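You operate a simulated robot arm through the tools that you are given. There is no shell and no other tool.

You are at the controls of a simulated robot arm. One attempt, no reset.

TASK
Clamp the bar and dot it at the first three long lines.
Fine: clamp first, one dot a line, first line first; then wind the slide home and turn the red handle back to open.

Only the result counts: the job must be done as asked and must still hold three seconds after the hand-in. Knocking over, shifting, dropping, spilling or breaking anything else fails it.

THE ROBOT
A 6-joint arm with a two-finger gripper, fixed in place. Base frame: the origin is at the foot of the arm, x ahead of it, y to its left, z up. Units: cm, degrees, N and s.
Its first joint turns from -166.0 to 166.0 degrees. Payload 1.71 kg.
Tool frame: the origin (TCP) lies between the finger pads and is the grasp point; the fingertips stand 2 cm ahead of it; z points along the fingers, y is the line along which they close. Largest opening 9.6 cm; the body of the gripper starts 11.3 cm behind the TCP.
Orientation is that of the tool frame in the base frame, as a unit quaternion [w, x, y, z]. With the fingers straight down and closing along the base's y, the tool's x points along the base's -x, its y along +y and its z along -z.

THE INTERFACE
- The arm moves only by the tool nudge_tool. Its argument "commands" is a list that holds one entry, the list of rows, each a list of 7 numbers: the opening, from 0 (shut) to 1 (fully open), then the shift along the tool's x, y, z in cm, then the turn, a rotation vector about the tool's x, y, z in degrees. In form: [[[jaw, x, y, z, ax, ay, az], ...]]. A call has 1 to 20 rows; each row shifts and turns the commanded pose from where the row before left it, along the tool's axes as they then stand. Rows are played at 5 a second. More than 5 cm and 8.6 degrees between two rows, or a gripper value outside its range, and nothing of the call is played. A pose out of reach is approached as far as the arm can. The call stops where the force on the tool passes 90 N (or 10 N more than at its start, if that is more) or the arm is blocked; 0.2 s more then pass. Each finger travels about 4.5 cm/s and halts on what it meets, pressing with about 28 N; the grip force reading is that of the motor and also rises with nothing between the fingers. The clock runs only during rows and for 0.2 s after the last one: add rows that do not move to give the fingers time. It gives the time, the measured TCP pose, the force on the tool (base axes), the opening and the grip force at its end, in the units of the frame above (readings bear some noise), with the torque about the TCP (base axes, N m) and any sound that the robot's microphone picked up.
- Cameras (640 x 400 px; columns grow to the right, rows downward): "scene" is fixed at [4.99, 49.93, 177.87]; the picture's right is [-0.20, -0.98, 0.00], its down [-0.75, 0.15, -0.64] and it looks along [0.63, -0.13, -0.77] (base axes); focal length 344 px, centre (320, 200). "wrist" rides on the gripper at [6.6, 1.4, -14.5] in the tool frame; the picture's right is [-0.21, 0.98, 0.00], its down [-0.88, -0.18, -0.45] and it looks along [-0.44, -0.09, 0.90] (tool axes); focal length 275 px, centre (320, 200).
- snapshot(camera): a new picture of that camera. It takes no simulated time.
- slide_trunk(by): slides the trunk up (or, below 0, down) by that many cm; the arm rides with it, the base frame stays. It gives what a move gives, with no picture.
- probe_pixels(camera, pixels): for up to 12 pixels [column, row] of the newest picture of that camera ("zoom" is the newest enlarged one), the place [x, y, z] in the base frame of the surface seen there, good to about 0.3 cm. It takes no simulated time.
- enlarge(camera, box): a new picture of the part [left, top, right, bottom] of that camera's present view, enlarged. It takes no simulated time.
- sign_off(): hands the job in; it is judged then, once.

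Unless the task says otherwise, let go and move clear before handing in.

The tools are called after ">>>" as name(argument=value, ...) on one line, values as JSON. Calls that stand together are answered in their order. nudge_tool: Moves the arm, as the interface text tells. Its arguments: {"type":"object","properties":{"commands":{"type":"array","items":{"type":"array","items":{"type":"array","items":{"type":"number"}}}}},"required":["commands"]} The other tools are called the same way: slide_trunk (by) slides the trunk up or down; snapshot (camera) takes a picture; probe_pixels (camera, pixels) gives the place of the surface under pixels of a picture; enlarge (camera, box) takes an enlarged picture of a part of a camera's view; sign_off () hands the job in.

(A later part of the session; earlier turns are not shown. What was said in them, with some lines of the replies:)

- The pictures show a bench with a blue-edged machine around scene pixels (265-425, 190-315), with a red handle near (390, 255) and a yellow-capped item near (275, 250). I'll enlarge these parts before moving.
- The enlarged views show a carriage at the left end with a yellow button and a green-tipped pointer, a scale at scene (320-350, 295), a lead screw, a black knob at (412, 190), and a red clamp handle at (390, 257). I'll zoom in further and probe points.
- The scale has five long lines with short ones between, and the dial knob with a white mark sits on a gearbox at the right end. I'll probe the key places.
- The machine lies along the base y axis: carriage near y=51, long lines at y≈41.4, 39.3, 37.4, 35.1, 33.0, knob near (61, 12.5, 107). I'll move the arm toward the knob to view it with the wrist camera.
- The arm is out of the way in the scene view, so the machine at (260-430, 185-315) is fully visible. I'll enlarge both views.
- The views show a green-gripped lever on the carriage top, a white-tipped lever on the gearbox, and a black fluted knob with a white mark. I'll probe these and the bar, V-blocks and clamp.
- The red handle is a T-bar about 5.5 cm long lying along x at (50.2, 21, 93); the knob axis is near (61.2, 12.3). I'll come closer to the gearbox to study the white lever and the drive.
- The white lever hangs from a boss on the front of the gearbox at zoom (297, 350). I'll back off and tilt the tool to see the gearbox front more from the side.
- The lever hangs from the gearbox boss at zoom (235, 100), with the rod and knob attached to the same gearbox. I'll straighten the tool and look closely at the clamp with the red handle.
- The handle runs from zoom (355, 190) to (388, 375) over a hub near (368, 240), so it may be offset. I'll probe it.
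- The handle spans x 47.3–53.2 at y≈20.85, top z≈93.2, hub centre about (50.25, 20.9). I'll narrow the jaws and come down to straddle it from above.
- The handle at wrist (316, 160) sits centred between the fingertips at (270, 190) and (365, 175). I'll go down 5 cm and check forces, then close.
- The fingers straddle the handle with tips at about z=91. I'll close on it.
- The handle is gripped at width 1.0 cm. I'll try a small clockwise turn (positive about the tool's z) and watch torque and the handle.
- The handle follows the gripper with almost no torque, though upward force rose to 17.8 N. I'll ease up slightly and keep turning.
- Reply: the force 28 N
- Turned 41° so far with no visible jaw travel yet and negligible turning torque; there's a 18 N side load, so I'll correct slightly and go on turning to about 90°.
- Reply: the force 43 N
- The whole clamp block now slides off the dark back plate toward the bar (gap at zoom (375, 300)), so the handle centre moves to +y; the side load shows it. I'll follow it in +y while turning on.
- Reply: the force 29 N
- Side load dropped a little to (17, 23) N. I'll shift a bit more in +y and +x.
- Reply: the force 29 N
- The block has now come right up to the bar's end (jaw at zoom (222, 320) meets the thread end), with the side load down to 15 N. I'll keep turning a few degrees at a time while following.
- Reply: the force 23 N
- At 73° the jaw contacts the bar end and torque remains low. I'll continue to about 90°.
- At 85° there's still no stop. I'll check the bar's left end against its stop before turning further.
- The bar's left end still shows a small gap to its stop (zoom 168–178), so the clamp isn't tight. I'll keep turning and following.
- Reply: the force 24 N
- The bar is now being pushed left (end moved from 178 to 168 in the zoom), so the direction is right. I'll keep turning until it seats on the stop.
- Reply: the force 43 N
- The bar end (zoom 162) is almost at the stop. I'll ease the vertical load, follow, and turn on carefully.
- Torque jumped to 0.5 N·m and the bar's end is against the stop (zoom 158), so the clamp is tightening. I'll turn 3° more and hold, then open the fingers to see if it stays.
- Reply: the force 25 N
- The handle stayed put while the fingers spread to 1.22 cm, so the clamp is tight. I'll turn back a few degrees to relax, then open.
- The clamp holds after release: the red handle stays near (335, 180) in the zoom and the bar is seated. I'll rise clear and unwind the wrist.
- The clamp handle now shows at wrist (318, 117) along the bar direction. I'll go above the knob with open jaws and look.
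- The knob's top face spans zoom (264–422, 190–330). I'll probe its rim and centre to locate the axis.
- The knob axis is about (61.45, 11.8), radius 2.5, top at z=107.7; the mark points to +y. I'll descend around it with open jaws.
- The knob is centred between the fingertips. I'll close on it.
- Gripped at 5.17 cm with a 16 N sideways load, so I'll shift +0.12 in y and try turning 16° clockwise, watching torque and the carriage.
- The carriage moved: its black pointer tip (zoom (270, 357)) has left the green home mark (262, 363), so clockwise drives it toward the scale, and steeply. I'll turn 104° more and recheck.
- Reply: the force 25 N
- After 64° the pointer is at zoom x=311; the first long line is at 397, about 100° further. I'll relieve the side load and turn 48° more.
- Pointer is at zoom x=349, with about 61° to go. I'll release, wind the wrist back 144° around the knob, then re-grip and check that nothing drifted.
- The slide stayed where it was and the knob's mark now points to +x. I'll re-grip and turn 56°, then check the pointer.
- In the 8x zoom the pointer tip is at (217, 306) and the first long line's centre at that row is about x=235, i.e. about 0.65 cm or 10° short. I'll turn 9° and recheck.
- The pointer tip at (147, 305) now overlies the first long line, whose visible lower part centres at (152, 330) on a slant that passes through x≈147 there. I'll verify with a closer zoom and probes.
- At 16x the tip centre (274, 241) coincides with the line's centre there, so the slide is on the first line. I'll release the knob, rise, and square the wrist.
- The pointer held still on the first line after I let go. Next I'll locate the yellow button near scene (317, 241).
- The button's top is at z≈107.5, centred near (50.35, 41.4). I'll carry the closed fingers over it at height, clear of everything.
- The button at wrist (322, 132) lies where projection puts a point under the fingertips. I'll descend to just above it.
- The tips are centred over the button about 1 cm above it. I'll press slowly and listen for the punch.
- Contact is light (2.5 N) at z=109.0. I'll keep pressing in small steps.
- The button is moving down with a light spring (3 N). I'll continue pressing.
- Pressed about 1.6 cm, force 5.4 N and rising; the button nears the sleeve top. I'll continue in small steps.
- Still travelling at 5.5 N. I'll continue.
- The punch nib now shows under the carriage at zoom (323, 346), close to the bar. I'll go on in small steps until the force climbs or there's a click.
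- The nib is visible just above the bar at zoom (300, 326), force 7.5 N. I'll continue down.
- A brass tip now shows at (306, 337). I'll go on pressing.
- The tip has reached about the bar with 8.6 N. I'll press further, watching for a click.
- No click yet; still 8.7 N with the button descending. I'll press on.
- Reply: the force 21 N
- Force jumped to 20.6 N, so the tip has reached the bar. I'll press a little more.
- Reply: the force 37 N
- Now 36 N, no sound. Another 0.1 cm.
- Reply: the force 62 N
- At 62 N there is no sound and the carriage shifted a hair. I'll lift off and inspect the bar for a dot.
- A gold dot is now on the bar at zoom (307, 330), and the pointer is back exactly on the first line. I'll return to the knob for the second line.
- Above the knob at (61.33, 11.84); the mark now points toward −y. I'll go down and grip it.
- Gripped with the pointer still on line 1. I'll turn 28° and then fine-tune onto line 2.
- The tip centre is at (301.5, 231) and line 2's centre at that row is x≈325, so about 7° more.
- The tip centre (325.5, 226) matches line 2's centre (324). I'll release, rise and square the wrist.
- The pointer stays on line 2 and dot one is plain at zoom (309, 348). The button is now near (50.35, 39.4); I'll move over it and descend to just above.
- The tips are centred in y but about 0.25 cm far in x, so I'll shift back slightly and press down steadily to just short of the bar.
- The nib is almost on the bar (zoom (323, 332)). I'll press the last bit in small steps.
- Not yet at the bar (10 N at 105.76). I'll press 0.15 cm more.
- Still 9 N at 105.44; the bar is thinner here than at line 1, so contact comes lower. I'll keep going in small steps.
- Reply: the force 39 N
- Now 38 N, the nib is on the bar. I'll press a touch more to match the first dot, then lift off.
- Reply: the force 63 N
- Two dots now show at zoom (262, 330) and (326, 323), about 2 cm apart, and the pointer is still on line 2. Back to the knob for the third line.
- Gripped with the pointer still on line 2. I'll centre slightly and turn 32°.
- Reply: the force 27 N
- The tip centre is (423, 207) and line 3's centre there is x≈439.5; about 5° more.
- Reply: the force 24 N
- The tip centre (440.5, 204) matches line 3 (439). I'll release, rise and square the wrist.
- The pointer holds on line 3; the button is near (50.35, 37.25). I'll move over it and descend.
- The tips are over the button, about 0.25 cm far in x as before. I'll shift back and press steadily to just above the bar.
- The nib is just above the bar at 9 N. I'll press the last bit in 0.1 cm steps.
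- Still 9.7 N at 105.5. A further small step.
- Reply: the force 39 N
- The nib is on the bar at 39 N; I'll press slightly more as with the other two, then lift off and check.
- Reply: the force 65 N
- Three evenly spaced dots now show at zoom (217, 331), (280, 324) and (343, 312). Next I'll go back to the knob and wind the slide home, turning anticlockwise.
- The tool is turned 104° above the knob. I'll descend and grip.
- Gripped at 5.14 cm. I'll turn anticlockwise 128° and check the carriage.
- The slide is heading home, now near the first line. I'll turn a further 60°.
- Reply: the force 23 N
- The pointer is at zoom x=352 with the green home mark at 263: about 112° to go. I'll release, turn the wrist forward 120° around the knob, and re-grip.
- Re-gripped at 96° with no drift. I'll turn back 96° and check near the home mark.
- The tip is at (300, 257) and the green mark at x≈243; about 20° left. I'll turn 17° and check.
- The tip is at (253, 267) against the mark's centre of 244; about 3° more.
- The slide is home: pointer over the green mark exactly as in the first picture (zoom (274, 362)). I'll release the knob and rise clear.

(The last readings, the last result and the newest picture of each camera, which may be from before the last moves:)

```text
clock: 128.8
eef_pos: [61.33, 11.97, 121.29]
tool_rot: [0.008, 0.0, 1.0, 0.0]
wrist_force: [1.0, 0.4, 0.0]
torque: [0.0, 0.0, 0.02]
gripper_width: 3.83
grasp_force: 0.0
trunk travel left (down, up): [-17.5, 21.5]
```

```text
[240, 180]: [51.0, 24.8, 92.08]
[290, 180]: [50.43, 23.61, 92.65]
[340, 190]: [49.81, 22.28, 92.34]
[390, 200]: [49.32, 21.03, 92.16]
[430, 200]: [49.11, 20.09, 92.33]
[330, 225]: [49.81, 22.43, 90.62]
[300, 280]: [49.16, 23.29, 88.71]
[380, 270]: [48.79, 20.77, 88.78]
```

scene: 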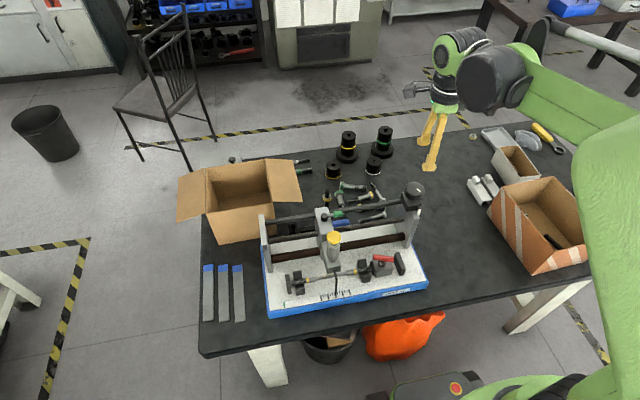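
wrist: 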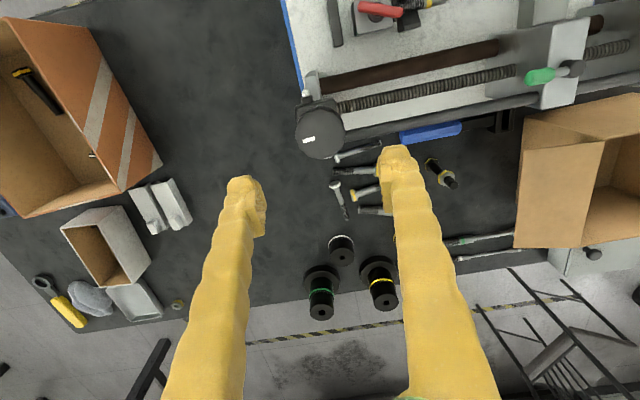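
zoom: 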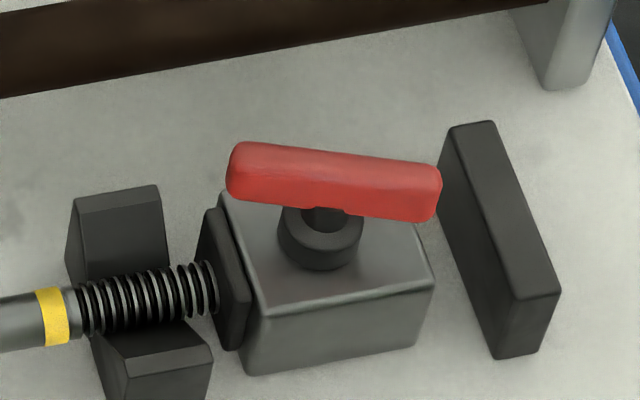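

The slide stays home, and the handle lies at about 67° with its centre near (50.35, 22.45). I'll move above it and turn the wrist to match.

>>> nudge_tool(commands=[[[0.4, 2, 2, 0, 0, 0, 0], [0.4, 2.5, 2.5, 0, 0, 0, 0], [0.4, 2.5, 2.5, 0, 0, 0, 0], [0.4, 2.5, 2.5, 0, 0, 0, 0], [0.4, 1.4, 0.98, 0, 0, 0, 0], [0.4, 0, 0, 0, 0, 0, 8], [0.4, 0, 0, 0, 0, 0, 8], [0.4, 0, 0, 0, 0, 0, 8], [0.4, 0, 0, 0, 0, 0, 8], [0.4, 0, 0, 0, 0, 0, 8], [0.4, 0, 0, 0, 0, 0, 8], [0.4, 0, 0, 0, 0, 0, 8], [0.4, 0, 0, 0, 0, 0, 8], [0.4, 0, 0, 0, 0, 0, 8], [0.4, 0, 0, 0, 0, 0, 8], [0.4, 0, 0, 0, 0, 0, 8], [0.4, 0, 0, 0, 0, 0, 8], [0.4, 0, 0, 0, 0, 0, 8], [0.4, 0, 0, 0, 0, 0, 8], [0.4, 0, 0, 0, 0, 0, 0]]])

>>> nudge_tool(commands=[[[0.4, 0, 0, 3, 0, 0, 0], [0.4, 0, 0, 4, 0, 0, 0], [0.4, 0, 0, 4, 0, 0, 0], [0.4, 0, 0, 4, 0, 0, 0], [0.4, 0, 0, 4, 0, 0, 0], [0.4, 0, 0, 3.5, 0, 0, 0], [0.4, 0, 0, 0, 0, 0, 0], [0.4, 0, 0, 0, 0, 0, 0]]])

>>> snapshot(camera="wrist")

>>> enlarge(camera="scene", box=[350, 220, 430, 280])

```text
clock: 133.0
eef_pos: [50.36, 22.41, 121.02]
tool_rot: [0.004, 0.83, 0.558, 0.006]
wrist_force: [0.4, 0.5, -0.3]
torque: [-0.02, 0.02, 0.02]
gripper_width: 3.82
grasp_force: 0.0
trunk travel left (down, up): [-17.5, 21.5]
```

```text
clock: 134.8
eef_pos: [50.46, 22.35, 98.58]
tool_rot: [0.004, 0.829, 0.56, 0.006]
wrist_force: [0.1, -0.1, 0.0]
torque: [0.0, 0.01, 0.01]
gripper_width: 3.83
grasp_force: 0.0
trunk travel left (down, up): [-17.5, 21.5]
```

```text
taken
```

wrist: 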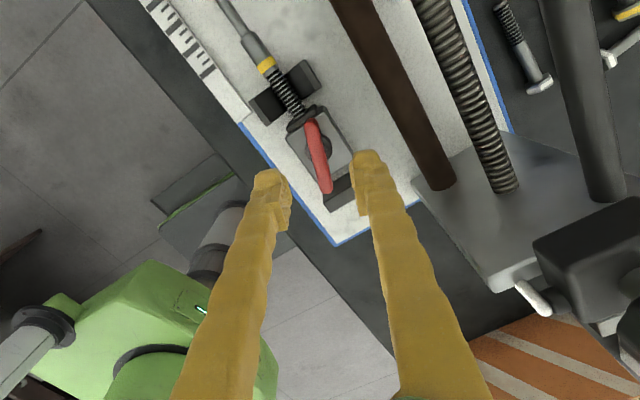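

```text
6.67 times, centred on (390, 250) of scene
```

zoom: 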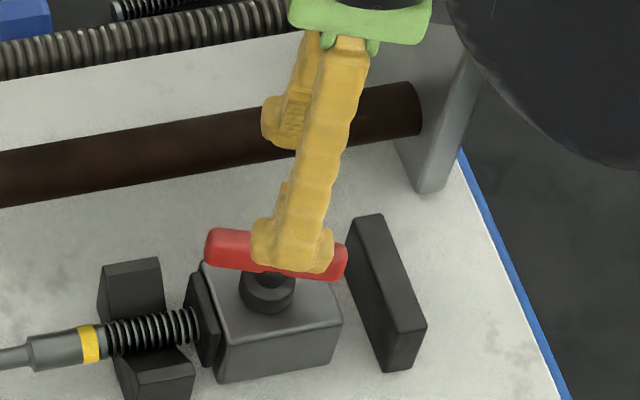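

The handle at wrist (318, 157) is centred between the fingers and in line. I'll descend and close on it.

>>> nudge_tool(commands=[[[0.4, 0, 0, 2, 0, 0, 0], [0.4, 0, 0, 2, 0, 0, 0], [0.4, 0, 0, 1.4, 0, 0, 0], [0.4, 0, 0, 0, 0, 0, 0], [0.3, 0, 0, 0, 0, 0, 0], [0.2, 0, 0, 0, 0, 0, 0], [0.1, 0, 0, 0, 0, 0, 0], [0, 0, 0, 0, 0, 0, 0], [0, 0, 0, 0, 0, 0, 0], [0, 0, 0, 0, 0, 0, 0]]])

>>> enlarge(camera="scene", box=[350, 220, 430, 280])

```text
clock: 137.0
eef_pos: [50.43, 22.51, 93.25]
tool_rot: [0.004, 0.829, 0.559, 0.005]
wrist_force: [-28.0, 8.5, -15.5]
torque: [0.24, 0.34, 0.31]
gripper_width: 1.01
grasp_force: 34.6
trunk travel left (down, up): [-17.5, 21.5]
```

```text
6.67 times, centred on (390, 250) of scene
```

zoom: 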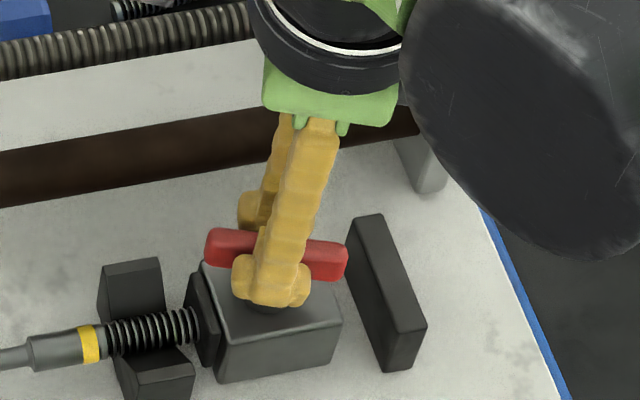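

Gripped, with a 28 N side load that I'll relieve by shifting −0.15 in x. Then I'll turn the handle back anticlockwise, following the block in −y.

>>> nudge_tool(commands=[[[0, -0.056, -0.13, 0.05, 0, 0, 0], [0, -0.101, 0.043, 0, 0, 0, -8], [0, -0.106, 0.028, 0, 0, 0, -8], [0, 0, 0, 0, 0, 0, 0]]])

>>> enlarge(camera="scene", box=[350, 220, 430, 280])

```text
clock: 138.0
eef_pos: [50.51, 22.32, 93.29]
tool_rot: [0.005, 0.743, 0.669, 0.006]
wrist_force: [-19.3, 15.5, -2.3]
torque: [0.37, 0.25, -0.06]
gripper_width: 1.03
grasp_force: 34.9
trunk travel left (down, up): [-17.5, 21.5]
```

```text
6.67 times, centred on (390, 250) of scene
```

zoom: 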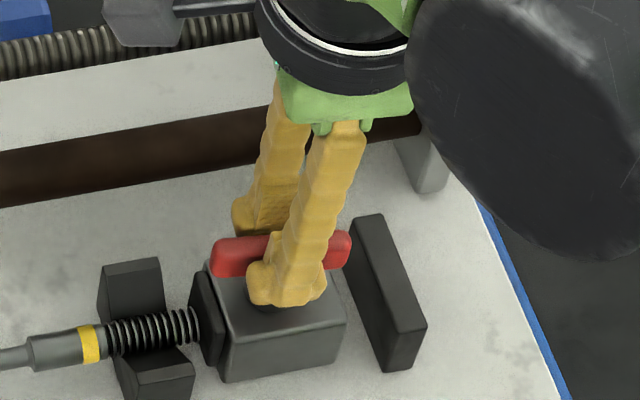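

The handle is turning back freely and the block retreats (0.2 cm so far). I'll continue with a small x correction.

>>> nudge_tool(commands=[[[0, -0.1, -0.08, 0, 0, 0, -8], [0, -0.105, -0.002, 0, 0, 0, -8], [0, -0.105, -0.017, 0, 0, 0, -8], [0, 0, 0, 0, 0, 0, 0]]])

>>> enlarge(camera="scene", box=[350, 220, 430, 280])

```text
clock: 139.0
eef_pos: [50.39, 21.81, 93.39]
tool_rot: [0.007, 0.587, 0.809, 0.005]
wrist_force: [-15.0, 12.2, 11.5]
torque: [0.1, 0.22, -0.01]
gripper_width: 0.99
grasp_force: 35.1
trunk travel left (down, up): [-17.5, 21.5]
```

```text
6.67 times, centred on (390, 250) of scene
```

zoom: 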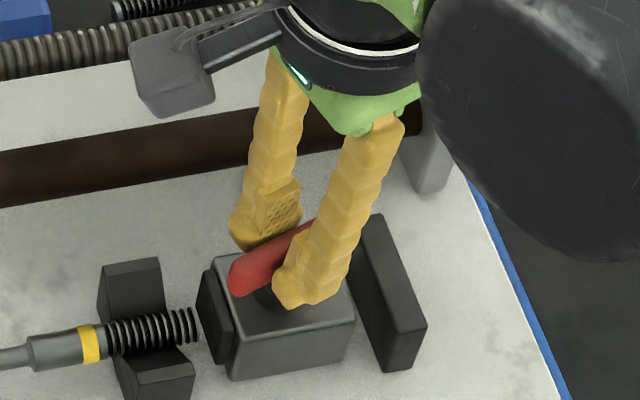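

The jaw has left the bar and the handle is at 72°. I'll continue turning back.

>>> nudge_tool(commands=[[[0, -0.08, -0.1, -0.03, 0, 0, -8], [0, -0.099, -0.048, 0, 0, 0, -8], [0, -0.091, -0.062, 0, 0, 0, -8], [0, 0, 0, 0, 0, 0, 0]]])

>>> enlarge(camera="scene", box=[350, 220, 430, 280])

```text
clock: 140.0
eef_pos: [50.36, 21.47, 93.33]
tool_rot: [0.007, 0.405, 0.914, 0.004]
wrist_force: [-15.6, 8.6, -4.9]
torque: [0.08, 0.16, -0.03]
gripper_width: 1.01
grasp_force: 34.3
trunk travel left (down, up): [-17.5, 21.5]
```

```text
6.67 times, centred on (390, 250) of scene
```

zoom: 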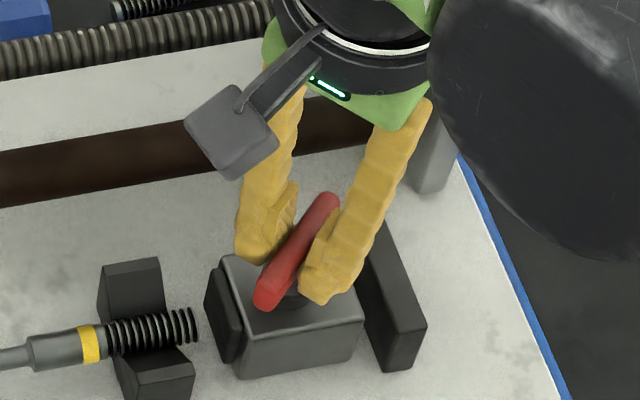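

At 48° now, still moving freely. I'll continue.

>>> nudge_tool(commands=[[[0, -0.045, -0.115, 0, 0, 0, -8], [0, -0.071, -0.084, 0, 0, 0, -8], [0, -0.058, -0.093, 0, 0, 0, -8], [0, 0, 0, 0, 0, 0, 0]]])

>>> enlarge(camera="scene", box=[350, 220, 430, 280])

```text
clock: 141.0
eef_pos: [50.28, 21.11, 93.37]
tool_rot: [0.007, 0.207, 0.978, 0.002]
wrist_force: [-15.6, 3.8, -14.8]
torque: [0.04, 0.14, -0.01]
gripper_width: 0.99
grasp_force: 34.8
trunk travel left (down, up): [-17.5, 21.5]
```

```text
6.67 times, centred on (390, 250) of scene
```

zoom: 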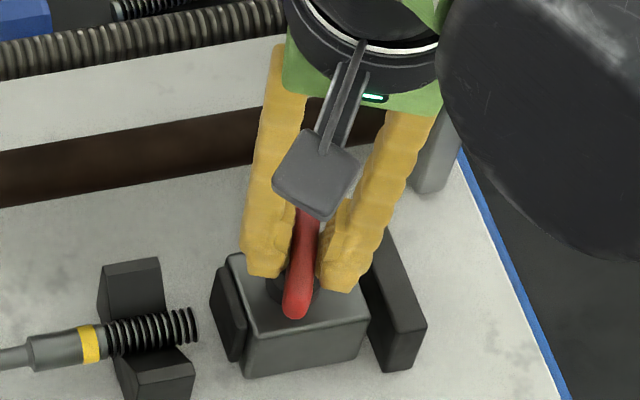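

At 24°. I'll turn the last 24°, watching for the end stop.

>>> nudge_tool(commands=[[[0, -0.03, -0.08, 0.03, 0, 0, -8], [0, -0.022, -0.077, 0, 0, 0, -8], [0, -0.011, -0.079, 0, 0, 0, -6], [0, 0, 0, 0, 0, 0, 0]]])

>>> enlarge(camera="scene", box=[350, 220, 430, 280])

```text
clock: 142.0
eef_pos: [50.34, 20.97, 93.25]
tool_rot: [0.008, 0.016, 1.0, 0.001]
wrist_force: [-12.2, -2.7, 6.4]
torque: [-0.02, 0.26, -0.04]
gripper_width: 0.97
grasp_force: 35.2
trunk travel left (down, up): [-17.5, 21.5]
```

```text
6.67 times, centred on (390, 250) of scene
```

zoom: 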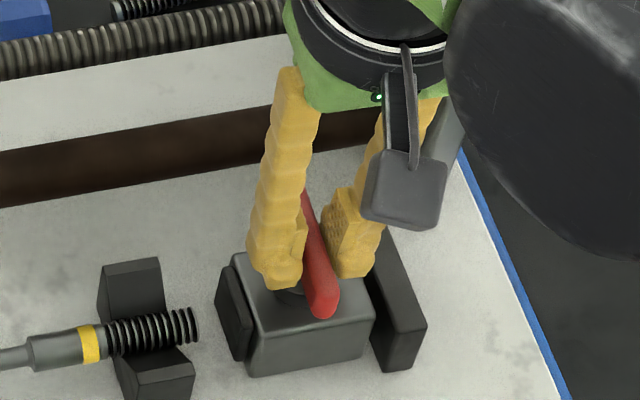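

The handle is back near its start angle (1.8°). I'll turn 3° more gently to reach the end of its travel.

>>> nudge_tool(commands=[[[0, 0, -0.02, 0, 0, 0, -2], [0, 0, 0, 0, 0, 0, -1.5], [0, 0, 0, 0, 0, 0, 0]]])

>>> enlarge(camera="scene", box=[350, 215, 430, 280])

```text
clock: 142.8
eef_pos: [50.45, 20.9, 93.27]
tool_rot: [0.007, -0.013, 1.0, 0.001]
wrist_force: [-3.4, -2.6, 12.0]
torque: [-0.02, -0.13, -0.26]
gripper_width: 1.03
grasp_force: 35.2
trunk travel left (down, up): [-17.5, 21.5]
```

```text
6.15 times, centred on (390, 248) of scene
```

zoom: 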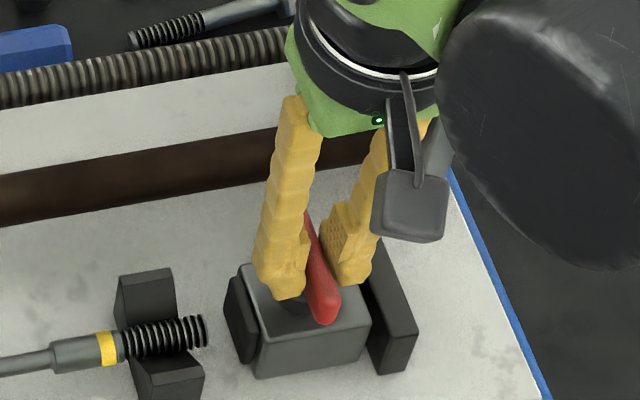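

Torque shows the open-side stop (−0.26 N·m). I'll ease back 1.5°, open the fingers, and rise clear.

>>> nudge_tool(commands=[[[0, 0, 0, 0, 0, 0, 1.5], [0.1, 0, 0, 0, 0, 0, 0], [0.25, 0, 0, 0, 0, 0, 0], [0.4, 0, 0, 0, 0, 0, 0], [0.4, 0, 0, 0, 0, 0, 0], [0.4, 0, 0, -1, 0, 0, 0], [0.4, 0, 0, -2, 0, 0, 0], [0.4, 0, 0, -3, 0, 0, 0], [0.4, 0, 0, -4, 0, 0, 0], [0.4, 0, 0, -4, 0, 0, 0], [0.4, 0, 0, -4, 0, 0, 0], [0.4, 0, 0, -4, 0, 0, 0], [0.4, 0, 0, -4, 0, 0, 0], [0.4, 0, 0, -4, 0, 0, 0], [0.4, 0, 0, 0, 0, 0, 0]]])

>>> nudge_tool(commands=[[[0.4, 3, -2, -1, 0, 0, 0], [0.4, 3, -2, -1, 0, 0, 0], [0.4, 3, -2, -1, 0, 0, 0], [0.4, 3, -2, -1, 0, 0, 0], [0.4, 0, 0, 0, 0, 0, 0]]])

>>> snapshot(camera="scene")

>>> enlarge(camera="scene", box=[240, 170, 440, 320])

>>> enlarge(camera="scene", box=[350, 230, 430, 280])

>>> enlarge(camera="scene", box=[280, 255, 360, 305])

```text
clock: 146.0
eef_pos: [50.25, 20.92, 123.29]
tool_rot: [0.007, 0.001, 1.0, -0.001]
wrist_force: [0.1, 1.0, 0.4]
torque: [-0.02, 0.01, 0.01]
gripper_width: 3.84
grasp_force: 0.0
trunk travel left (down, up): [-17.5, 21.5]
```

```text
clock: 147.2
eef_pos: [38.49, 12.85, 127.12]
tool_rot: [0.005, 0.0, 1.0, 0.001]
wrist_force: [0.9, -0.5, -0.6]
torque: [-0.04, 0.12, -0.01]
gripper_width: 3.85
grasp_force: 0.1
trunk travel left (down, up): [-17.5, 21.5]
```

```text
taken
```

scene: 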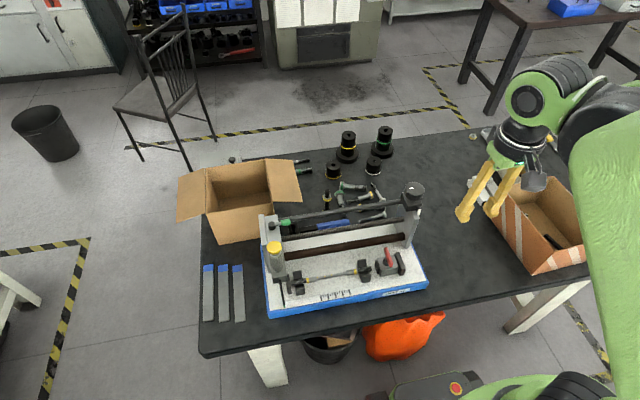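

```text
2.67 times, centred on (340, 245) of scene
```

zoom: 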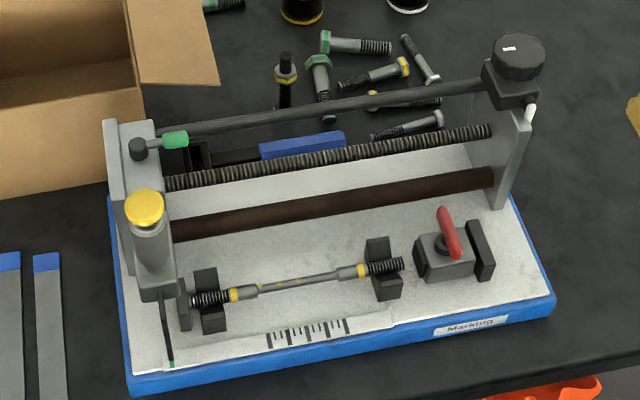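

```text
8.00 times, centred on (390, 255) of scene
```

zoom: 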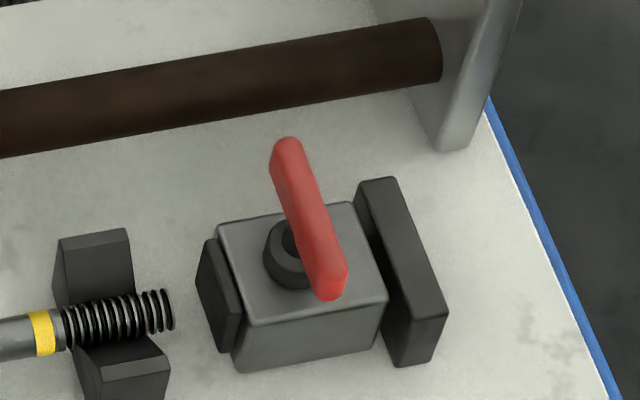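

```text
8.00 times, centred on (320, 280) of scene
```

zoom: 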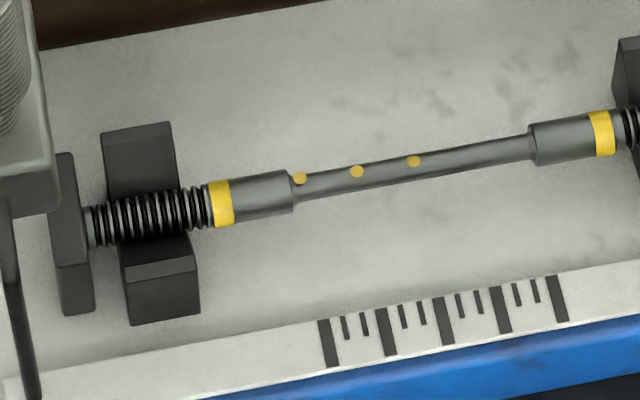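

Everything checks out: three dots at zoom (300, 178), (357, 171) and (414, 161) match the first three long lines. The slide is over the green home mark, the red handle is back at its open position exactly as in the first picture, and the arm is clear. I'm handing in.

>>> sign_off()

```text
The job is handed in.
```

The bar now has three dots, one on each of the first three long lines, made in order with the bar clamped first. I have handed the job in but haven't had the verdict back.

- **Clamp:** I turned the red handle clockwise until the bar seated against its stop, and it stayed tight once I let go.
- **Dots:** Before each press, the pointer was within about 0.05 cm of its line. I pressed once per line, and the pictures show three evenly spaced dots about 2 cm apart.
- **Home and open:** The slide is back over the green home mark. The red handle is back at its starting position, against its open stop.
- **Rest of the bench:** Nothing else looks moved in the last pictures. The arm had let go and was clear of the machine when I handed in.

The bar now sits about half a centimetre nearer the stop than at the start, because clamping pushed it there. It is still resting in its two V-blocks.
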